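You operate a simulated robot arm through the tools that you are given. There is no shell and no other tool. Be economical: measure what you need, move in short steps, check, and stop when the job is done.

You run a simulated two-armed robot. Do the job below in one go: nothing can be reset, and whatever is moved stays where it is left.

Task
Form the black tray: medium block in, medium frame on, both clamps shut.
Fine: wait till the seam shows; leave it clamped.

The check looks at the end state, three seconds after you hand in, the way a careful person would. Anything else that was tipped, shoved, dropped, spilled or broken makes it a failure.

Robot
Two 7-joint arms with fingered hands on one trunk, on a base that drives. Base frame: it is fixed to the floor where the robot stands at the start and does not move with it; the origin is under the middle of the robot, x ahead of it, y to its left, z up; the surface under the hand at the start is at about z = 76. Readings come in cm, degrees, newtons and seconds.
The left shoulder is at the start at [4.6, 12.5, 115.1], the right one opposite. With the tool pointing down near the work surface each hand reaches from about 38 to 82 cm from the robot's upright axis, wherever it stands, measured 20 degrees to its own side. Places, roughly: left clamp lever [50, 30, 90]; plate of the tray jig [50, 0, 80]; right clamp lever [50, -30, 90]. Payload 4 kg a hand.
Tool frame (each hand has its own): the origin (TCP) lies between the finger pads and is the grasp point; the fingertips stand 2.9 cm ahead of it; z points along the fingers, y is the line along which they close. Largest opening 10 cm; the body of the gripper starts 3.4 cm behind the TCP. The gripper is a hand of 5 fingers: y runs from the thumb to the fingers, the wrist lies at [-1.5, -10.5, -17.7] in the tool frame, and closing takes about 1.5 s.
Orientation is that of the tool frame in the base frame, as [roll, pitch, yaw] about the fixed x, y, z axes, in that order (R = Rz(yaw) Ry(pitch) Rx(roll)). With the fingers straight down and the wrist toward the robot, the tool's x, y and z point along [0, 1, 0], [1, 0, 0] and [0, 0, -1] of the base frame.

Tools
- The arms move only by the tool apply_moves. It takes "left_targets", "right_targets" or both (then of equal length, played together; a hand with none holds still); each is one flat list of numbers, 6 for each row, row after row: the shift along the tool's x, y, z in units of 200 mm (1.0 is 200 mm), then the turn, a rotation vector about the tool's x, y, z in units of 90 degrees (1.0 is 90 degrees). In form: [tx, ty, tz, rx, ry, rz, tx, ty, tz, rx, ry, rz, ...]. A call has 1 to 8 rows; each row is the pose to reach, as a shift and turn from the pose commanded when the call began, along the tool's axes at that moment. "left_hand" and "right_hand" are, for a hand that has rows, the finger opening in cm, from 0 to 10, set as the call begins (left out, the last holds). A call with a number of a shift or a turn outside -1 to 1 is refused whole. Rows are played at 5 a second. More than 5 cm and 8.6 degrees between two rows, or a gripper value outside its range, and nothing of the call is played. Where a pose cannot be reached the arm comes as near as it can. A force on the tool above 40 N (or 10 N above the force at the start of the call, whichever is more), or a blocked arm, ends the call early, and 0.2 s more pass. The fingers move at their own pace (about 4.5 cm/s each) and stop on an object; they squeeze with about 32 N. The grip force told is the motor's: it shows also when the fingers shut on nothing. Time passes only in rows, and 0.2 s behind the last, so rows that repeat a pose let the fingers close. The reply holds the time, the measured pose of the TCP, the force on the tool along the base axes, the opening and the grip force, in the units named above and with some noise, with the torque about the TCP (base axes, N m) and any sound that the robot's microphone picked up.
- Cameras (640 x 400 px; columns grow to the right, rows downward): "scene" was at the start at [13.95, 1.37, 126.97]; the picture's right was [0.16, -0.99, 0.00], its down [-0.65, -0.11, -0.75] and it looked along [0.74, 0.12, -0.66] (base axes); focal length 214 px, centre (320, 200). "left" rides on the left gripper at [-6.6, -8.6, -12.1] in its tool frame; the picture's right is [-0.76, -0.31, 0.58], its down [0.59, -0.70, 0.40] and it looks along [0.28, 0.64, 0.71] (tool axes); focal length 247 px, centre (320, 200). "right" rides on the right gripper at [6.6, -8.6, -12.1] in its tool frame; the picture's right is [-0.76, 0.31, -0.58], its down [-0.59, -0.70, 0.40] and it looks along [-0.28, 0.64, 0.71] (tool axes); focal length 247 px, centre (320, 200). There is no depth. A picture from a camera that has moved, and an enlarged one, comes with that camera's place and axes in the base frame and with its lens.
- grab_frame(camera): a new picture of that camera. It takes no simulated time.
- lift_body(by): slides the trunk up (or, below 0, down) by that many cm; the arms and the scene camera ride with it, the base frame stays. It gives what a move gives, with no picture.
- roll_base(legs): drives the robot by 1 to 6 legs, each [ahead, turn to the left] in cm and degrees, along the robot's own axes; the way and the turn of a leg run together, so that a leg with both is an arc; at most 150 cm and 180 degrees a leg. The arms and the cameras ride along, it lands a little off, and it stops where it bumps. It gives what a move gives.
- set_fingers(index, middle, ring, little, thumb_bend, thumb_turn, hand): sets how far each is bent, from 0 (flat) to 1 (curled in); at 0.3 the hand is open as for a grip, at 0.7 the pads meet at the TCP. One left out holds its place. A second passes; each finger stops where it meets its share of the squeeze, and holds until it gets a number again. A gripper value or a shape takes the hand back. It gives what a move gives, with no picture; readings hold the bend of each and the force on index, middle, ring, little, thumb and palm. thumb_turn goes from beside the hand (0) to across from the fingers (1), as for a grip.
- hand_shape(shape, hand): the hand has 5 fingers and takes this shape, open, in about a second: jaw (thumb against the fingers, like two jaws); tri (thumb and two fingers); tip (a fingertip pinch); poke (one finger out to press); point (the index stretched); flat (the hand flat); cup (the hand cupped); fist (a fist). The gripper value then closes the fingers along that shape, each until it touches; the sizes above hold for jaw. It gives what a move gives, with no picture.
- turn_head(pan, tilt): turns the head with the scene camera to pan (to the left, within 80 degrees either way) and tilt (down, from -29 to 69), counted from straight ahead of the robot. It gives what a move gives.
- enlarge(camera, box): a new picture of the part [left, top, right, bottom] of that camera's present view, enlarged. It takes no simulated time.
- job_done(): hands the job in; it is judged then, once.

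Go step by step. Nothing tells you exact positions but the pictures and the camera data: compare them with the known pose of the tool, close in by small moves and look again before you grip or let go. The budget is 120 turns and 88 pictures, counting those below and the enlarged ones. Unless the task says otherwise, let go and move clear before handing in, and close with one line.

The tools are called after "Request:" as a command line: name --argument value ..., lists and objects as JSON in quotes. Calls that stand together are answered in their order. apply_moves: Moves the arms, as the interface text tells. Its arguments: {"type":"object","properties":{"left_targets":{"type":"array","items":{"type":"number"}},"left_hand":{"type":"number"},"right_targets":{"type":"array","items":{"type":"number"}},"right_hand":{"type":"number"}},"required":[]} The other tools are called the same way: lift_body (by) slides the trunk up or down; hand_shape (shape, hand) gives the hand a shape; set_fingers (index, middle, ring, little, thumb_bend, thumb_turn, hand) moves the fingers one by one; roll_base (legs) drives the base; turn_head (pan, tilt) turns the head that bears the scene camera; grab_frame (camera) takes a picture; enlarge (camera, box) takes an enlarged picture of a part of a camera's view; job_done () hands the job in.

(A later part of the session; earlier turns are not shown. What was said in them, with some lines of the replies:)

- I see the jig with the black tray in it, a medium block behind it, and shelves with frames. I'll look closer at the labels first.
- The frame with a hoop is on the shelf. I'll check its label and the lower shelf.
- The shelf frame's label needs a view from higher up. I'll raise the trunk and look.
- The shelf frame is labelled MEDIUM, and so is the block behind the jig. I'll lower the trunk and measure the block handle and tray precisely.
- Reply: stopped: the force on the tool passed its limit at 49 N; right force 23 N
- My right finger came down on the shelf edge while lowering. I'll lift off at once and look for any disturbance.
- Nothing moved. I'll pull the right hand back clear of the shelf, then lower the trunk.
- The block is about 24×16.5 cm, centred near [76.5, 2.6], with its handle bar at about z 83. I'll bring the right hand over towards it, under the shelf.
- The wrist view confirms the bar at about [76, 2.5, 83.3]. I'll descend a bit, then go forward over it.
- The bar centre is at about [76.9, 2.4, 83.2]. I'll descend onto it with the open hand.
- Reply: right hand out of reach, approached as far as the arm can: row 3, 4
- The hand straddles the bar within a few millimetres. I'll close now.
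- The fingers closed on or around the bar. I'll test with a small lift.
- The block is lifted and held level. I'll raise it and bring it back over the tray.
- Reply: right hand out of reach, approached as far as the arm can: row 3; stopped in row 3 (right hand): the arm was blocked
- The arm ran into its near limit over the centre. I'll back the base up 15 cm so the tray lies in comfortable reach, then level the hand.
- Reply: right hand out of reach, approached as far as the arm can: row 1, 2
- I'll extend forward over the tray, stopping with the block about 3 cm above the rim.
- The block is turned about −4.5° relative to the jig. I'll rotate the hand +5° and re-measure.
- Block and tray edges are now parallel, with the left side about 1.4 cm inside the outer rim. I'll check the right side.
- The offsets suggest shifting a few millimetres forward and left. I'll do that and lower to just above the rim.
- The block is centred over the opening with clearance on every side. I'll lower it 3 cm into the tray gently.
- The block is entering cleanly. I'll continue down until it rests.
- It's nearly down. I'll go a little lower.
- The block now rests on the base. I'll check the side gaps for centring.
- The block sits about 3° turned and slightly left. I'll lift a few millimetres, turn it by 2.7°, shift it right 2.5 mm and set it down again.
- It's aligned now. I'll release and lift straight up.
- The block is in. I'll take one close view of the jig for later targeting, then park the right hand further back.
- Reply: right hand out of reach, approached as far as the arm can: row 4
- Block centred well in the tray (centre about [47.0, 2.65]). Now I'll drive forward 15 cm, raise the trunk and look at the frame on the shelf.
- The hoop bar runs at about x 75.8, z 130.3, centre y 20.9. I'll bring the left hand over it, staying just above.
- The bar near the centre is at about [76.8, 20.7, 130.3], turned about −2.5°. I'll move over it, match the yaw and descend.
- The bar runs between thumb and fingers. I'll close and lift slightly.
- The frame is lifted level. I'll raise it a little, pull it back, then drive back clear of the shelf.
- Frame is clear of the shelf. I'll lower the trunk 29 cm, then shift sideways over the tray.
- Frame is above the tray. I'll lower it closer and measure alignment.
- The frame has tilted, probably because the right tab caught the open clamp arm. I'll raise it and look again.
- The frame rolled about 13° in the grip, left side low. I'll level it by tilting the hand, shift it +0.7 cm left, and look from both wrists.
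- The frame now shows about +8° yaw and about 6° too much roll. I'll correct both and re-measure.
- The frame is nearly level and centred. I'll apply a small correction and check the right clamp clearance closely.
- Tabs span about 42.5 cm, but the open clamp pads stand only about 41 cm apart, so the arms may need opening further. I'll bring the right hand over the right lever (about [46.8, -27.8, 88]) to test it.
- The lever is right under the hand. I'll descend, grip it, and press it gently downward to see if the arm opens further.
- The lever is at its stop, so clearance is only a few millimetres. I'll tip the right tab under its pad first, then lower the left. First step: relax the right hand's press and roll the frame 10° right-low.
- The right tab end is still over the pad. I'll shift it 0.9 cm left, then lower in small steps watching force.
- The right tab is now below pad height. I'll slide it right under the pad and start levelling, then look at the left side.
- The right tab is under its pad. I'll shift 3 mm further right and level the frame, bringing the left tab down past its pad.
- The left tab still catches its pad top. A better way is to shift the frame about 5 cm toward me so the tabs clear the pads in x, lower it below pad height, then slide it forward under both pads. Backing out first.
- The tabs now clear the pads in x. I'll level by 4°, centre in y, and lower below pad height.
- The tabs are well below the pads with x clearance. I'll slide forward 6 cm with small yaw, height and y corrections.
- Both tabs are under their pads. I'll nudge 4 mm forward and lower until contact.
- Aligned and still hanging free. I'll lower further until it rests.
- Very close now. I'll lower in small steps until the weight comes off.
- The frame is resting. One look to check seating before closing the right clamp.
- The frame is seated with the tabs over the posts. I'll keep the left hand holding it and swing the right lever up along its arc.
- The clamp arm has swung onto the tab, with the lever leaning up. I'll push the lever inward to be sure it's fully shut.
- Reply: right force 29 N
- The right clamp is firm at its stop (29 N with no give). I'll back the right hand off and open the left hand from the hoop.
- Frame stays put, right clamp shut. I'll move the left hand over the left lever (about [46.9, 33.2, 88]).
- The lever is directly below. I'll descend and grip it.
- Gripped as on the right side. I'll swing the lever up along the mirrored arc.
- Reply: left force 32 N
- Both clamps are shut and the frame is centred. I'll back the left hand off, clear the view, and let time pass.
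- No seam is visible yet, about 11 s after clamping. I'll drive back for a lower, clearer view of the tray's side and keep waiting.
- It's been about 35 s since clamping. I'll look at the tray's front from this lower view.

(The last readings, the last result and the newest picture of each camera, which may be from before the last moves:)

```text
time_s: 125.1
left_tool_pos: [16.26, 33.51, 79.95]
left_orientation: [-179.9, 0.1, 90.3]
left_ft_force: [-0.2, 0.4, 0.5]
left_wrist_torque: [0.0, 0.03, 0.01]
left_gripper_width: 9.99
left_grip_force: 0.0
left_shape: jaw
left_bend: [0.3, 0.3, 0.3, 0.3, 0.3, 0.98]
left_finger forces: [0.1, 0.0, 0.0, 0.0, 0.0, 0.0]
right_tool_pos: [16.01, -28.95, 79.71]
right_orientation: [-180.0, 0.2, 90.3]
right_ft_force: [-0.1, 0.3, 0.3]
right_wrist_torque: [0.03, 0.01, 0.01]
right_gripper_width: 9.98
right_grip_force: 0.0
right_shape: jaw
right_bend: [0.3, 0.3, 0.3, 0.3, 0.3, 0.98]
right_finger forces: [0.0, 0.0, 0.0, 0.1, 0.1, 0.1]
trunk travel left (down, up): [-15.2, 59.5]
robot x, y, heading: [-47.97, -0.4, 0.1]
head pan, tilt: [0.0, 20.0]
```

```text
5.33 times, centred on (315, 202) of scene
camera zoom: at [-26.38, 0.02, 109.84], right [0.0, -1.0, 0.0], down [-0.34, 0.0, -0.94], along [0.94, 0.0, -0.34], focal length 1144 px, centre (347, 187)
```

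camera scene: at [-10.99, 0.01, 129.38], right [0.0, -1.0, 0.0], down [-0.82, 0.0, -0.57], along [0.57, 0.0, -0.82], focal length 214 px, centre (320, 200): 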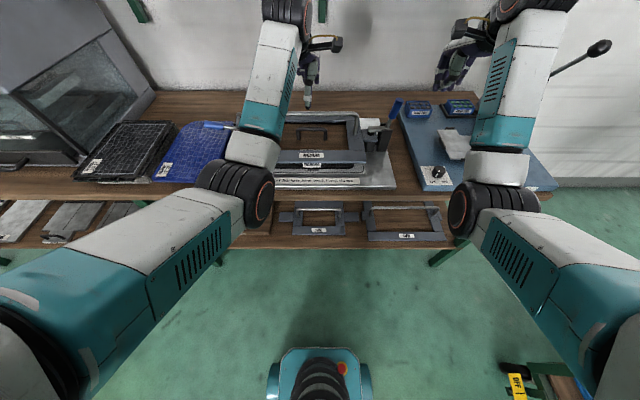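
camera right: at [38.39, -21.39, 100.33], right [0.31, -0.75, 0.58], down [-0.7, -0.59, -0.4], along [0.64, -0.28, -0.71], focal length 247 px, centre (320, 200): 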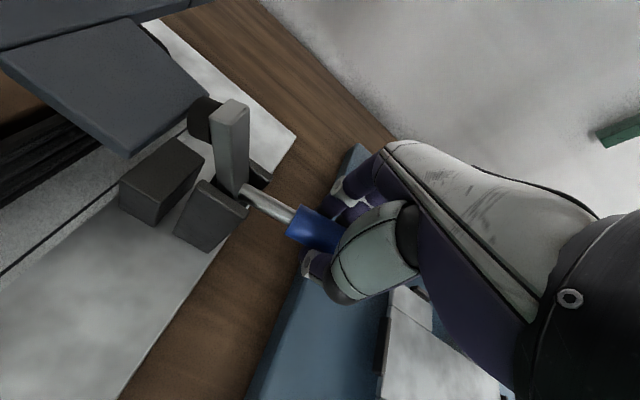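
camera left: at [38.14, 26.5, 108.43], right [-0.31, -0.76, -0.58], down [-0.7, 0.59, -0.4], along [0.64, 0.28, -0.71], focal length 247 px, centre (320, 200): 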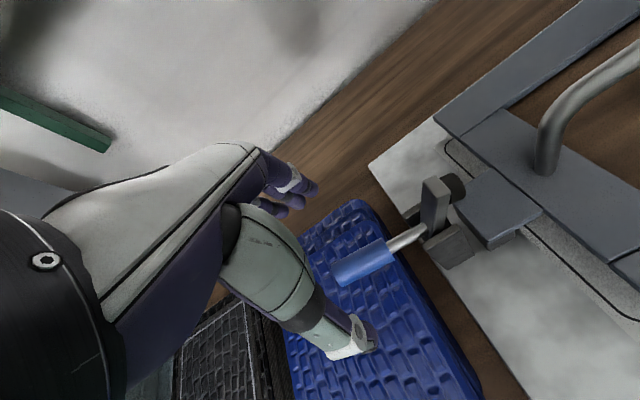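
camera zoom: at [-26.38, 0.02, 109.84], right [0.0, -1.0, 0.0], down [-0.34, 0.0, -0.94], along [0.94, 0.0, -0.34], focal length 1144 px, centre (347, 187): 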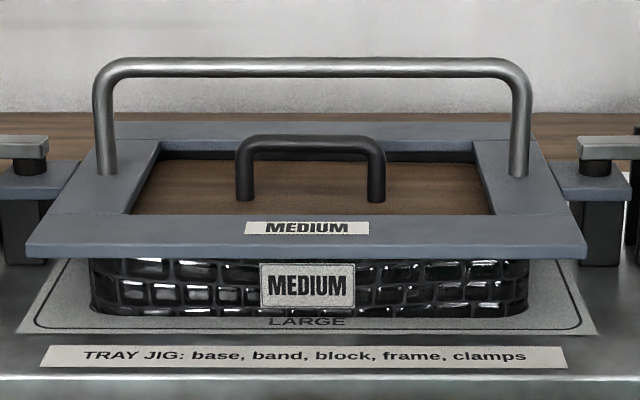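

The frame sits flat and both clamps bite on the tabs, but I see no clear seam line yet. I'll wait about a minute more, passing the time with slow drives inside the space already travelled (hands raised clear).

Request:
lift_body --by 24

Request:
roll_base --legs '[[18, 0], [-18, 0], [18, 0], [-18, 0], [18, 0], [-18, 0]]'

Request:
roll_base --legs '[[18, 0], [-18, 0], [18, 0], [-18, 0], [18, 0], [-18, 0]]'

Request:
roll_base --legs '[[18, 0], [-18, 0], [18, 0], [-18, 0], [18, 0], [-18, 0]]'

Request:
roll_base --legs '[[18, 0], [-18, 0], [18, 0], [-18, 0], [18, 0], [-18, 0]]'

Request:
roll_base --legs '[[18, 0], [-18, 0], [18, 0], [-18, 0], [18, 0], [-18, 0]]'

Request:
roll_base --legs '[[18, 0], [-18, 0], [18, 0], [-18, 0], [18, 0], [-18, 0]]'

```text
time_s: 127.6
left_tool_pos: [16.21, 33.48, 103.83]
left_orientation: [-179.9, 0.1, 90.4]
left_ft_force: [-0.5, 0.2, 0.8]
left_wrist_torque: [0.03, -0.01, -0.04]
left_gripper_width: 9.97
left_grip_force: 0.0
left_shape: jaw
left_bend: [0.3, 0.3, 0.3, 0.3, 0.3, 0.98]
left_finger forces: [0.0, 0.0, 0.1, 0.0, 0.0, 0.0]
right_tool_pos: [16.01, -28.95, 103.73]
right_orientation: [-180.0, 0.2, 90.4]
right_ft_force: [-1.2, 0.0, 0.0]
right_wrist_torque: [0.0, 0.0, 0.01]
right_gripper_width: 9.96
right_grip_force: 0.0
right_shape: jaw
right_bend: [0.3, 0.3, 0.3, 0.3, 0.3, 0.98]
right_finger forces: [0.0, 0.0, 0.0, 0.0, 0.0, 0.0]
trunk travel left (down, up): [-39.2, 35.5]
robot x, y, heading: [-47.7, -0.06, 0.0]
head pan, tilt: [0.0, 20.0]
```

```text
time_s: 134.6
left_tool_pos: [14.57, 33.55, 104.08]
left_orientation: [179.9, 0.1, 90.5]
left_ft_force: [0.5, -0.3, 0.3]
left_wrist_torque: [-0.03, 0.0, -0.02]
left_gripper_width: 9.98
left_grip_force: 0.2
left_shape: jaw
left_bend: [0.3, 0.3, 0.3, 0.3, 0.3, 0.98]
left_finger forces: [0.0, 0.1, 0.0, 0.1, 0.0, 0.0]
right_tool_pos: [14.27, -28.91, 103.73]
right_orientation: [179.9, 0.4, 90.4]
right_ft_force: [-1.0, -0.1, 0.3]
right_wrist_torque: [-0.02, 0.0, 0.03]
right_gripper_width: 9.97
right_grip_force: 0.1
right_shape: jaw
right_bend: [0.3, 0.3, 0.3, 0.3, 0.3, 0.98]
right_finger forces: [0.0, 0.1, 0.0, 0.1, 0.0, 0.1]
trunk travel left (down, up): [-39.2, 35.5]
robot x, y, heading: [-49.16, 0.09, 0.1]
head pan, tilt: [0.0, 20.0]
```

```text
time_s: 141.7
left_tool_pos: [15.08, 33.2, 103.98]
left_orientation: [-179.9, 0.1, 90.1]
left_ft_force: [-0.5, 0.6, 0.3]
left_wrist_torque: [0.01, -0.01, 0.02]
left_gripper_width: 9.98
left_grip_force: 0.0
left_shape: jaw
left_bend: [0.3, 0.3, 0.3, 0.3, 0.3, 0.98]
left_finger forces: [0.1, 0.1, 0.0, 0.1, 0.1, 0.0]
right_tool_pos: [14.4, -29.18, 103.81]
right_orientation: [179.9, 0.3, 90.2]
right_ft_force: [0.4, 0.1, 0.6]
right_wrist_torque: [0.0, -0.05, 0.02]
right_gripper_width: 9.98
right_grip_force: 0.2
right_shape: jaw
right_bend: [0.3, 0.3, 0.3, 0.3, 0.3, 0.98]
right_finger forces: [0.1, 0.0, 0.0, 0.1, 0.1, 0.1]
trunk travel left (down, up): [-39.2, 35.5]
robot x, y, heading: [-49.39, -0.23, -0.1]
head pan, tilt: [0.0, 20.0]
```

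```text
time_s: 148.8
left_tool_pos: [14.91, 33.13, 103.99]
left_orientation: [180.0, 0.1, 90.1]
left_ft_force: [-0.7, -0.6, 0.7]
left_wrist_torque: [0.0, -0.04, 0.0]
left_gripper_width: 10.02
left_grip_force: 0.1
left_shape: jaw
left_bend: [0.3, 0.3, 0.3, 0.3, 0.3, 0.98]
left_finger forces: [0.0, 0.1, 0.0, 0.0, 0.0, 0.0]
right_tool_pos: [14.26, -29.24, 103.88]
right_orientation: [179.9, 0.2, 89.9]
right_ft_force: [-0.6, 0.0, 0.3]
right_wrist_torque: [0.02, -0.02, -0.03]
right_gripper_width: 10.01
right_grip_force: 0.1
right_shape: jaw
right_bend: [0.3, 0.3, 0.3, 0.3, 0.3, 0.98]
right_finger forces: [0.0, 0.0, 0.0, 0.1, 0.0, 0.0]
trunk travel left (down, up): [-39.2, 35.5]
robot x, y, heading: [-49.47, 0.16, -0.3]
head pan, tilt: [0.0, 20.0]
```

```text
time_s: 155.8
left_tool_pos: [16.1, 33.24, 104.09]
left_orientation: [180.0, 0.1, 90.2]
left_ft_force: [0.0, 0.7, 0.0]
left_wrist_torque: [0.0, -0.04, -0.05]
left_gripper_width: 10.0
left_grip_force: 0.1
left_shape: jaw
left_bend: [0.3, 0.3, 0.3, 0.3, 0.3, 0.98]
left_finger forces: [0.0, 0.0, 0.0, 0.0, 0.0, 0.0]
right_tool_pos: [15.35, -29.16, 103.93]
right_orientation: [-180.0, 0.2, 90.1]
right_ft_force: [-0.2, 0.3, 0.5]
right_wrist_torque: [0.01, 0.0, 0.04]
right_gripper_width: 10.0
right_grip_force: 0.1
right_shape: jaw
right_bend: [0.3, 0.3, 0.3, 0.3, 0.3, 0.98]
right_finger forces: [0.0, 0.0, 0.1, 0.1, 0.1, 0.0]
trunk travel left (down, up): [-39.2, 35.5]
robot x, y, heading: [-48.51, -0.02, -0.2]
head pan, tilt: [0.0, 20.0]
```

```text
time_s: 162.9
left_tool_pos: [16.75, 33.0, 104.0]
left_orientation: [-180.0, 0.1, 89.9]
left_ft_force: [0.1, -0.4, 0.0]
left_wrist_torque: [0.01, -0.01, 0.01]
left_gripper_width: 10.0
left_grip_force: 0.0
left_shape: jaw
left_bend: [0.3, 0.3, 0.3, 0.3, 0.3, 0.98]
left_finger forces: [0.0, 0.0, 0.0, 0.1, 0.0, 0.0]
right_tool_pos: [15.75, -29.39, 103.8]
right_orientation: [179.9, 0.2, 89.8]
right_ft_force: [0.3, -0.7, 0.5]
right_wrist_torque: [-0.03, -0.02, 0.0]
right_gripper_width: 9.99
right_grip_force: 0.0
right_shape: jaw
right_bend: [0.3, 0.3, 0.3, 0.3, 0.3, 0.98]
right_finger forces: [0.0, 0.0, 0.1, 0.0, 0.0, 0.0]
trunk travel left (down, up): [-39.2, 35.5]
robot x, y, heading: [-47.8, 0.04, -0.3]
head pan, tilt: [0.0, 20.0]
```

```text
time_s: 169.9
left_tool_pos: [16.98, 32.7, 104.15]
left_orientation: [-180.0, 0.1, 89.7]
left_ft_force: [0.9, -0.3, 0.2]
left_wrist_torque: [-0.01, -0.07, 0.0]
left_gripper_width: 9.97
left_grip_force: 0.0
left_shape: jaw
left_bend: [0.3, 0.3, 0.3, 0.3, 0.3, 0.98]
left_finger forces: [0.1, 0.0, 0.0, 0.0, 0.0, 0.1]
right_tool_pos: [15.86, -29.71, 103.69]
right_orientation: [179.9, 0.2, 89.6]
right_ft_force: [0.6, -0.5, 0.0]
right_wrist_torque: [0.01, -0.05, 0.0]
right_gripper_width: 9.99
right_grip_force: 0.0
right_shape: jaw
right_bend: [0.3, 0.3, 0.3, 0.3, 0.3, 0.98]
right_finger forces: [0.1, 0.0, 0.0, 0.0, 0.0, 0.1]
trunk travel left (down, up): [-39.2, 35.5]
robot x, y, heading: [-47.49, 0.02, -0.6]
head pan, tilt: [0.0, 20.0]
```

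About 80 s have passed since clamping. I'll wait as long again before using the last picture.

Request:
roll_base --legs '[[18, 0], [-18, 0], [18, 0], [-18, 0], [18, 0], [-18, 0]]'

Request:
roll_base --legs '[[18, 0], [-18, 0], [18, 0], [-18, 0], [18, 0], [-18, 0]]'

Request:
roll_base --legs '[[18, 0], [-18, 0], [18, 0], [-18, 0], [18, 0], [-18, 0]]'

Request:
roll_base --legs '[[18, 0], [-18, 0], [18, 0], [-18, 0], [18, 0], [-18, 0]]'

Request:
roll_base --legs '[[18, 0], [-18, 0], [18, 0], [-18, 0], [18, 0], [-18, 0]]'

Request:
roll_base --legs '[[18, 0], [-18, 0], [18, 0], [-18, 0], [18, 0], [-20, 0]]'

Request:
roll_base --legs '[[18, 0], [-18, 0], [18, 0], [-18, 0], [18, 0], [-20, 0]]'

Request:
lift_body --by -22

Request:
enlarge --camera "scene" --box '[255, 165, 375, 240]'

```text
time_s: 177.0
left_tool_pos: [17.61, 32.57, 104.01]
left_orientation: [180.0, 0.2, 89.5]
left_ft_force: [-1.0, 0.3, 0.7]
left_wrist_torque: [0.02, -0.02, 0.0]
left_gripper_width: 10.02
left_grip_force: 0.0
left_shape: jaw
left_bend: [0.3, 0.3, 0.3, 0.3, 0.3, 0.98]
left_finger forces: [0.0, 0.0, 0.0, 0.0, 0.0, 0.0]
right_tool_pos: [16.25, -29.81, 103.78]
right_orientation: [179.9, 0.2, 89.4]
right_ft_force: [-0.6, -0.3, 1.2]
right_wrist_torque: [-0.02, -0.04, 0.0]
right_gripper_width: 9.99
right_grip_force: 0.0
right_shape: jaw
right_bend: [0.3, 0.3, 0.3, 0.3, 0.3, 0.98]
right_finger forces: [0.0, 0.0, 0.1, 0.1, 0.0, 0.1]
trunk travel left (down, up): [-39.2, 35.5]
robot x, y, heading: [-46.99, 0.14, -0.6]
head pan, tilt: [0.0, 20.0]
```

```text
time_s: 184.0
left_tool_pos: [17.78, 32.83, 103.99]
left_orientation: [-180.0, 0.1, 89.6]
left_ft_force: [-0.6, -0.4, 0.4]
left_wrist_torque: [-0.01, 0.02, 0.0]
left_gripper_width: 10.0
left_grip_force: 0.0
left_shape: jaw
left_bend: [0.3, 0.3, 0.3, 0.3, 0.3, 0.98]
left_finger forces: [0.0, 0.0, 0.0, 0.1, 0.0, 0.0]
right_tool_pos: [16.54, -29.71, 103.84]
right_orientation: [179.8, 0.2, 89.6]
right_ft_force: [0.3, -0.7, -0.2]
right_wrist_torque: [0.05, -0.03, 0.0]
right_gripper_width: 9.98
right_grip_force: 0.0
right_shape: jaw
right_bend: [0.3, 0.3, 0.3, 0.3, 0.3, 0.98]
right_finger forces: [0.0, 0.1, 0.0, 0.0, 0.0, 0.0]
trunk travel left (down, up): [-39.2, 35.5]
robot x, y, heading: [-46.82, -0.35, -0.7]
head pan, tilt: [0.0, 20.0]
```

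```text
time_s: 191.0
left_tool_pos: [17.33, 32.45, 104.01]
left_orientation: [179.9, 0.1, 89.4]
left_ft_force: [-0.3, -0.3, 1.0]
left_wrist_torque: [0.02, -0.01, 0.0]
left_gripper_width: 9.99
left_grip_force: 0.2
left_shape: jaw
left_bend: [0.3, 0.3, 0.3, 0.3, 0.3, 0.98]
left_finger forces: [0.0, 0.0, 0.1, 0.0, 0.0, 0.0]
right_tool_pos: [15.65, -29.9, 103.89]
right_orientation: [179.9, 0.2, 89.4]
right_ft_force: [-0.5, 0.1, 0.0]
right_wrist_torque: [0.02, 0.01, -0.03]
right_gripper_width: 10.02
right_grip_force: 0.0
right_shape: jaw
right_bend: [0.3, 0.3, 0.3, 0.3, 0.3, 0.98]
right_finger forces: [0.0, 0.0, 0.0, 0.0, 0.0, 0.1]
trunk travel left (down, up): [-39.2, 35.5]
robot x, y, heading: [-47.09, 0.03, -0.9]
head pan, tilt: [0.0, 20.0]
```

```text
time_s: 198.1
left_tool_pos: [17.36, 32.43, 104.09]
left_orientation: [179.9, 0.0, 89.4]
left_ft_force: [0.8, 0.6, -0.6]
left_wrist_torque: [0.02, -0.01, 0.01]
left_gripper_width: 9.98
left_grip_force: 0.1
left_shape: jaw
left_bend: [0.3, 0.3, 0.3, 0.3, 0.3, 0.98]
left_finger forces: [0.1, 0.0, 0.0, 0.1, 0.1, 0.0]
right_tool_pos: [15.95, -29.98, 103.88]
right_orientation: [179.9, 0.2, 89.2]
right_ft_force: [-0.6, -0.1, 0.1]
right_wrist_torque: [-0.01, -0.01, -0.01]
right_gripper_width: 9.98
right_grip_force: 0.1
right_shape: jaw
right_bend: [0.3, 0.3, 0.3, 0.3, 0.3, 0.98]
right_finger forces: [0.0, 0.1, 0.1, 0.1, 0.0, 0.1]
trunk travel left (down, up): [-39.2, 35.5]
robot x, y, heading: [-47.8, -0.23, -0.8]
head pan, tilt: [0.0, 20.0]
```

```text
time_s: 205.1
left_tool_pos: [17.08, 32.55, 104.05]
left_orientation: [180.0, 0.1, 89.5]
left_ft_force: [-1.1, 0.0, -0.2]
left_wrist_torque: [-0.02, -0.07, 0.02]
left_gripper_width: 9.99
left_grip_force: 0.0
left_shape: jaw
left_bend: [0.3, 0.3, 0.3, 0.3, 0.3, 0.98]
left_finger forces: [0.0, 0.0, 0.0, 0.1, 0.0, 0.1]
right_tool_pos: [15.81, -29.94, 103.85]
right_orientation: [179.8, 0.2, 89.4]
right_ft_force: [-1.2, -0.7, 0.7]
right_wrist_torque: [0.02, -0.03, -0.03]
right_gripper_width: 9.98
right_grip_force: 0.0
right_shape: jaw
right_bend: [0.3, 0.3, 0.3, 0.3, 0.3, 0.98]
right_finger forces: [0.0, 0.0, 0.1, 0.1, 0.1, 0.1]
trunk travel left (down, up): [-39.2, 35.5]
robot x, y, heading: [-47.44, 0.12, -0.7]
head pan, tilt: [0.0, 20.0]
```

```text
time_s: 212.2
left_tool_pos: [14.67, 32.82, 104.03]
left_orientation: [180.0, 0.1, 89.7]
left_ft_force: [-0.1, 0.0, -0.3]
left_wrist_torque: [0.0, -0.04, 0.01]
left_gripper_width: 9.99
left_grip_force: 0.0
left_shape: jaw
left_bend: [0.3, 0.3, 0.3, 0.3, 0.3, 0.98]
left_finger forces: [0.0, 0.1, 0.1, 0.1, 0.0, 0.0]
right_tool_pos: [13.67, -29.61, 103.95]
right_orientation: [179.9, 0.1, 89.7]
right_ft_force: [-0.2, 0.4, 1.3]
right_wrist_torque: [0.01, -0.05, -0.02]
right_gripper_width: 9.97
right_grip_force: 0.0
right_shape: jaw
right_bend: [0.3, 0.3, 0.3, 0.3, 0.3, 0.98]
right_finger forces: [0.0, 0.0, 0.0, 0.0, 0.0, 0.0]
trunk travel left (down, up): [-39.2, 35.5]
robot x, y, heading: [-49.85, -0.03, -0.7]
head pan, tilt: [0.0, 20.0]
```

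```text
time_s: 219.3
left_tool_pos: [12.62, 32.74, 103.98]
left_orientation: [179.9, 0.1, 89.5]
left_ft_force: [0.0, -0.4, 0.9]
left_wrist_torque: [-0.02, -0.02, 0.0]
left_gripper_width: 9.98
left_grip_force: 0.1
left_shape: jaw
left_bend: [0.3, 0.3, 0.3, 0.3, 0.3, 0.98]
left_finger forces: [0.0, 0.0, 0.0, 0.1, 0.0, 0.0]
right_tool_pos: [11.42, -29.67, 103.87]
right_orientation: [179.9, 0.2, 89.5]
right_ft_force: [0.1, 0.3, 1.2]
right_wrist_torque: [-0.04, 0.0, 0.02]
right_gripper_width: 9.99
right_grip_force: 0.0
right_shape: jaw
right_bend: [0.3, 0.3, 0.3, 0.3, 0.3, 0.98]
right_finger forces: [0.0, 0.0, 0.0, 0.0, 0.0, 0.1]
trunk travel left (down, up): [-39.2, 35.5]
robot x, y, heading: [-51.92, 0.05, -0.6]
head pan, tilt: [0.0, 20.0]
```

```text
time_s: 221.7
left_tool_pos: [12.67, 32.75, 82.05]
left_orientation: [180.0, 0.2, 89.5]
left_ft_force: [0.1, 0.5, 0.3]
left_wrist_torque: [-0.01, -0.03, 0.0]
left_gripper_width: 10.0
left_grip_force: 0.1
left_shape: jaw
left_bend: [0.3, 0.3, 0.3, 0.3, 0.3, 0.98]
left_finger forces: [0.0, 0.0, 0.1, 0.0, 0.0, 0.0]
right_tool_pos: [11.5, -29.82, 81.85]
right_orientation: [180.0, 0.2, 89.4]
right_ft_force: [0.9, 0.5, 0.2]
right_wrist_torque: [0.01, -0.04, 0.04]
right_gripper_width: 9.99
right_grip_force: 0.1
right_shape: jaw
right_bend: [0.3, 0.3, 0.3, 0.3, 0.3, 0.98]
right_finger forces: [0.0, 0.0, 0.0, 0.0, 0.1, 0.1]
trunk travel left (down, up): [-17.2, 57.5]
robot x, y, heading: [-52.02, 0.07, -0.5]
head pan, tilt: [0.0, 20.0]
```

```text
5.33 times, centred on (315, 202) of scene
camera zoom: at [-31.26, -0.13, 111.96], right [-0.01, -1.0, 0.0], down [-0.34, 0.0, -0.94], along [0.94, -0.01, -0.34], focal length 1144 px, centre (347, 187)
```

zoom: 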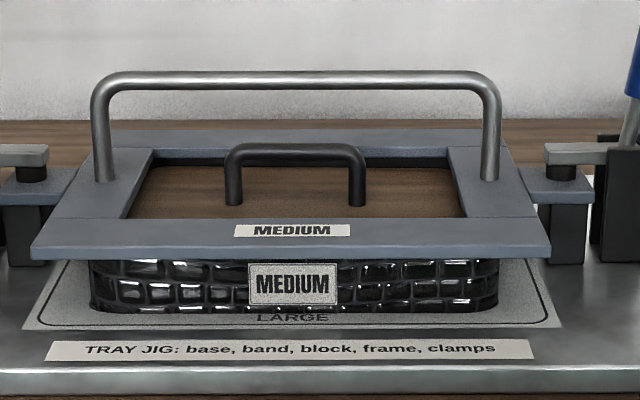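

Everything is still in place and clamped, but I can't clearly make out a seam line even 130 s after clamping, and the pictures are used up. Extra waiting under clamp does no harm, so I'll allow a good margin more.

Request:
lift_body --by 22

Request:
roll_base --legs '[[18, 0], [-18, 0], [18, 0], [-18, 0], [18, 0], [-18, 0]]'

Request:
roll_base --legs '[[18, 0], [-18, 0], [18, 0], [-18, 0], [18, 0], [-18, 0]]'

Request:
roll_base --legs '[[18, 0], [-18, 0], [18, 0], [-18, 0], [18, 0], [-18, 0]]'

Request:
roll_base --legs '[[18, 0], [-18, 0], [18, 0], [-18, 0], [18, 0], [-18, 0]]'

Request:
roll_base --legs '[[18, 0], [-18, 0], [18, 0], [-18, 0], [18, 0], [-18, 0]]'

Request:
roll_base --legs '[[18, 0], [-18, 0], [18, 0], [-18, 0], [18, 0], [-18, 0]]'

Request:
roll_base --legs '[[18, 0], [-18, 0], [18, 0], [-18, 0], [18, 0], [-18, 0]]'

Request:
roll_base --legs '[[18, 0], [-18, 0], [18, 0], [-18, 0], [18, 0], [-18, 0]]'

Request:
roll_base --legs '[[18, 0], [-18, 0], [18, 0], [-18, 0], [18, 0], [-18, 0]]'

Request:
roll_base --legs '[[18, 0], [-18, 0], [18, 0], [-18, 0], [18, 0], [-18, 0]]'

```text
time_s: 224.0
left_tool_pos: [12.74, 32.79, 103.83]
left_orientation: [-180.0, 0.0, 89.6]
left_ft_force: [0.5, -0.4, 0.6]
left_wrist_torque: [0.0, 0.0, 0.01]
left_gripper_width: 10.01
left_grip_force: 0.0
left_shape: jaw
left_bend: [0.3, 0.3, 0.3, 0.3, 0.3, 0.98]
left_finger forces: [0.0, 0.0, 0.1, 0.0, 0.0, 0.0]
right_tool_pos: [11.43, -29.76, 103.71]
right_orientation: [-180.0, 0.2, 89.5]
right_ft_force: [-0.4, 0.3, 0.4]
right_wrist_torque: [-0.05, 0.01, 0.03]
right_gripper_width: 9.99
right_grip_force: 0.0
right_shape: jaw
right_bend: [0.3, 0.3, 0.3, 0.3, 0.3, 0.98]
right_finger forces: [0.1, 0.0, 0.0, 0.0, 0.0, 0.1]
trunk travel left (down, up): [-39.2, 35.5]
robot x, y, heading: [-51.68, -0.14, -0.8]
head pan, tilt: [0.0, 20.0]
```

```text
time_s: 231.1
left_tool_pos: [13.1, 32.69, 104.03]
left_orientation: [-180.0, 0.0, 89.6]
left_ft_force: [0.4, 0.1, -0.5]
left_wrist_torque: [0.02, -0.02, -0.01]
left_gripper_width: 10.0
left_grip_force: 0.0
left_shape: jaw
left_bend: [0.3, 0.3, 0.3, 0.3, 0.3, 0.98]
left_finger forces: [0.0, 0.0, 0.1, 0.0, 0.1, 0.1]
right_tool_pos: [11.65, -29.83, 103.87]
right_orientation: [179.9, 0.2, 89.4]
right_ft_force: [0.0, 0.0, 0.1]
right_wrist_torque: [-0.01, -0.06, 0.0]
right_gripper_width: 9.99
right_grip_force: 0.0
right_shape: jaw
right_bend: [0.3, 0.3, 0.3, 0.3, 0.3, 0.98]
right_finger forces: [0.1, 0.1, 0.0, 0.0, 0.0, 0.0]
trunk travel left (down, up): [-39.2, 35.5]
robot x, y, heading: [-51.75, 0.12, -0.7]
head pan, tilt: [0.0, 20.0]
```

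```text
time_s: 238.1
left_tool_pos: [12.99, 32.8, 104.08]
left_orientation: [180.0, 0.2, 89.8]
left_ft_force: [-0.9, 0.1, -0.2]
left_wrist_torque: [-0.01, -0.03, 0.02]
left_gripper_width: 9.97
left_grip_force: 0.1
left_shape: jaw
left_bend: [0.3, 0.3, 0.3, 0.3, 0.3, 0.98]
left_finger forces: [0.0, 0.1, 0.1, 0.0, 0.1, 0.0]
right_tool_pos: [11.78, -29.71, 103.93]
right_orientation: [179.9, 0.2, 89.6]
right_ft_force: [0.2, -0.4, -1.1]
right_wrist_torque: [-0.02, -0.04, -0.03]
right_gripper_width: 9.99
right_grip_force: 0.0
right_shape: jaw
right_bend: [0.3, 0.3, 0.3, 0.3, 0.3, 0.98]
right_finger forces: [0.0, 0.1, 0.0, 0.1, 0.1, 0.0]
trunk travel left (down, up): [-39.2, 35.5]
robot x, y, heading: [-51.91, 0.4, -0.3]
head pan, tilt: [0.0, 20.0]
```

```text
time_s: 245.2
left_tool_pos: [11.81, 33.23, 104.1]
left_orientation: [-180.0, 0.1, 90.1]
left_ft_force: [-0.4, -0.7, 1.0]
left_wrist_torque: [-0.01, 0.01, 0.0]
left_gripper_width: 9.99
left_grip_force: 0.1
left_shape: jaw
left_bend: [0.3, 0.3, 0.3, 0.3, 0.3, 0.98]
left_finger forces: [0.1, 0.0, 0.1, 0.1, 0.0, 0.0]
right_tool_pos: [11.06, -29.21, 103.84]
right_orientation: [179.9, 0.2, 90.0]
right_ft_force: [-0.3, -0.1, -0.4]
right_wrist_torque: [-0.03, 0.0, 0.0]
right_gripper_width: 10.03
right_grip_force: 0.0
right_shape: jaw
right_bend: [0.3, 0.3, 0.3, 0.3, 0.3, 0.98]
right_finger forces: [0.0, 0.1, 0.0, 0.0, 0.0, 0.0]
trunk travel left (down, up): [-39.2, 35.5]
robot x, y, heading: [-52.38, 0.1, -0.3]
head pan, tilt: [0.0, 20.0]
```

```text
time_s: 252.2
left_tool_pos: [11.19, 33.64, 103.96]
left_orientation: [180.0, 0.0, 90.5]
left_ft_force: [0.9, -0.4, 0.2]
left_wrist_torque: [-0.01, -0.05, -0.02]
left_gripper_width: 9.98
left_grip_force: 0.1
left_shape: jaw
left_bend: [0.3, 0.3, 0.3, 0.3, 0.3, 0.98]
left_finger forces: [0.1, 0.0, 0.0, 0.1, 0.1, 0.1]
right_tool_pos: [10.82, -29.03, 103.96]
right_orientation: [179.9, 0.1, 90.4]
right_ft_force: [-0.2, 0.4, -0.4]
right_wrist_torque: [0.01, 0.0, 0.0]
right_gripper_width: 9.98
right_grip_force: 0.1
right_shape: jaw
right_bend: [0.3, 0.3, 0.3, 0.3, 0.3, 0.98]
right_finger forces: [0.0, 0.0, 0.0, 0.0, 0.0, 0.1]
trunk travel left (down, up): [-39.2, 35.5]
robot x, y, heading: [-52.83, -0.26, 0.0]
head pan, tilt: [0.0, 20.0]
```

```text
time_s: 259.2
left_tool_pos: [11.22, 33.33, 104.09]
left_orientation: [-179.9, 0.1, 90.3]
left_ft_force: [-0.6, -0.1, 0.7]
left_wrist_torque: [0.0, -0.01, 0.0]
left_gripper_width: 10.03
left_grip_force: 0.1
left_shape: jaw
left_bend: [0.3, 0.3, 0.3, 0.3, 0.3, 0.98]
left_finger forces: [0.0, 0.1, 0.0, 0.0, 0.0, 0.0]
right_tool_pos: [10.79, -29.09, 103.83]
right_orientation: [180.0, 0.2, 90.1]
right_ft_force: [-0.9, -0.4, 0.3]
right_wrist_torque: [0.02, -0.04, 0.0]
right_gripper_width: 9.98
right_grip_force: 0.0
right_shape: jaw
right_bend: [0.3, 0.3, 0.3, 0.3, 0.3, 0.98]
right_finger forces: [0.0, 0.1, 0.0, 0.0, 0.1, 0.0]
trunk travel left (down, up): [-39.2, 35.5]
robot x, y, heading: [-52.58, -0.2, 0.0]
head pan, tilt: [0.0, 20.0]
```

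```text
time_s: 266.3
left_tool_pos: [11.49, 33.37, 104.09]
left_orientation: [-180.0, 0.1, 90.3]
left_ft_force: [-0.1, 0.3, -0.3]
left_wrist_torque: [0.0, -0.02, 0.02]
left_gripper_width: 10.0
left_grip_force: 0.1
left_shape: jaw
left_bend: [0.3, 0.3, 0.3, 0.3, 0.3, 0.98]
left_finger forces: [0.0, 0.0, 0.1, 0.0, 0.0, 0.0]
right_tool_pos: [10.94, -29.19, 103.88]
right_orientation: [179.9, 0.2, 90.1]
right_ft_force: [-0.6, 0.7, 1.0]
right_wrist_torque: [-0.01, -0.02, 0.0]
right_gripper_width: 9.99
right_grip_force: 0.0
right_shape: jaw
right_bend: [0.3, 0.3, 0.3, 0.3, 0.3, 0.98]
right_finger forces: [0.0, 0.0, 0.0, 0.1, 0.0, 0.1]
trunk travel left (down, up): [-39.2, 35.5]
robot x, y, heading: [-52.53, 0.16, -0.0]
head pan, tilt: [0.0, 20.0]
```

```text
time_s: 273.5
left_tool_pos: [11.07, 33.33, 104.05]
left_orientation: [180.0, 0.0, 90.2]
left_ft_force: [0.3, 0.0, 0.5]
left_wrist_torque: [0.01, -0.02, 0.0]
left_gripper_width: 10.02
left_grip_force: 0.1
left_shape: jaw
left_bend: [0.3, 0.3, 0.3, 0.3, 0.3, 0.98]
left_finger forces: [0.0, 0.1, 0.0, 0.0, 0.0, 0.1]
right_tool_pos: [10.47, -29.05, 103.93]
right_orientation: [179.8, 0.2, 90.2]
right_ft_force: [-0.6, 0.6, -0.3]
right_wrist_torque: [0.02, 0.0, 0.03]
right_gripper_width: 9.99
right_grip_force: 0.0
right_shape: jaw
right_bend: [0.3, 0.3, 0.3, 0.3, 0.3, 0.98]
right_finger forces: [0.1, 0.0, 0.0, 0.0, 0.1, 0.0]
trunk travel left (down, up): [-39.2, 35.5]
robot x, y, heading: [-53.02, -0.24, 0.0]
head pan, tilt: [0.0, 20.0]
```

```text
time_s: 280.5
left_tool_pos: [10.55, 33.57, 104.11]
left_orientation: [180.0, 0.0, 90.5]
left_ft_force: [-1.0, 0.6, 0.3]
left_wrist_torque: [0.01, -0.03, -0.03]
left_gripper_width: 9.99
left_grip_force: 0.2
left_shape: jaw
left_bend: [0.3, 0.3, 0.3, 0.3, 0.3, 0.98]
left_finger forces: [0.0, 0.0, 0.0, 0.1, 0.0, 0.0]
right_tool_pos: [10.3, -28.88, 103.83]
right_orientation: [179.8, 0.2, 90.4]
right_ft_force: [0.2, 0.0, 0.3]
right_wrist_torque: [-0.04, -0.01, 0.04]
right_gripper_width: 10.01
right_grip_force: 0.1
right_shape: jaw
right_bend: [0.3, 0.3, 0.3, 0.3, 0.3, 0.98]
right_finger forces: [0.1, 0.1, 0.0, 0.0, 0.1, 0.1]
trunk travel left (down, up): [-39.2, 35.5]
robot x, y, heading: [-53.71, -0.01, 0.2]
head pan, tilt: [0.0, 20.0]
```

```text
time_s: 287.6
left_tool_pos: [10.42, 33.44, 104.05]
left_orientation: [-180.0, 0.1, 90.3]
left_ft_force: [-0.4, -0.1, 0.8]
left_wrist_torque: [0.02, -0.01, 0.01]
left_gripper_width: 10.02
left_grip_force: 0.1
left_shape: jaw
left_bend: [0.3, 0.3, 0.3, 0.3, 0.3, 0.98]
left_finger forces: [0.0, 0.0, 0.1, 0.0, 0.0, 0.1]
right_tool_pos: [9.93, -29.15, 103.96]
right_orientation: [179.9, 0.2, 90.3]
right_ft_force: [-0.4, 0.0, 0.2]
right_wrist_torque: [-0.06, 0.01, 0.01]
right_gripper_width: 10.0
right_grip_force: 0.0
right_shape: jaw
right_bend: [0.3, 0.3, 0.3, 0.3, 0.3, 0.98]
right_finger forces: [0.0, 0.0, 0.0, 0.1, 0.0, 0.1]
trunk travel left (down, up): [-39.2, 35.5]
robot x, y, heading: [-54.05, -0.18, 0.1]
head pan, tilt: [0.0, 20.0]
```

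```text
time_s: 294.6
left_tool_pos: [10.33, 33.67, 104.13]
left_orientation: [179.9, 0.1, 90.6]
left_ft_force: [-0.8, 0.9, 0.2]
left_wrist_torque: [0.0, -0.02, 0.01]
left_gripper_width: 9.98
left_grip_force: 0.0
left_shape: jaw
left_bend: [0.3, 0.3, 0.3, 0.3, 0.3, 0.98]
left_finger forces: [0.0, 0.1, 0.0, 0.1, 0.1, 0.0]
right_tool_pos: [10.18, -28.82, 103.88]
right_orientation: [179.9, 0.3, 90.4]
right_ft_force: [-1.1, 0.2, 0.1]
right_wrist_torque: [0.0, 0.0, 0.01]
right_gripper_width: 10.02
right_grip_force: 0.1
right_shape: jaw
right_bend: [0.3, 0.3, 0.3, 0.3, 0.3, 0.98]
right_finger forces: [0.0, 0.0, 0.1, 0.1, 0.1, 0.0]
trunk travel left (down, up): [-39.2, 35.5]
robot x, y, heading: [-53.55, 0.12, 0.3]
head pan, tilt: [0.0, 20.0]
```

The tray has now been clamped for more than 200 s. Block and frame were in place at the last look, and both hands are clear, so I'm handing in.

Request:
job_done

```text
The job is handed in.
```

The medium block is in the black tray, the medium frame is on, and both clamps are shut and left that way. I could not confirm the seam: no line was visible in my last picture, about 130 s after clamping. I waited to just over 200 s, but had no pictures left to check again.
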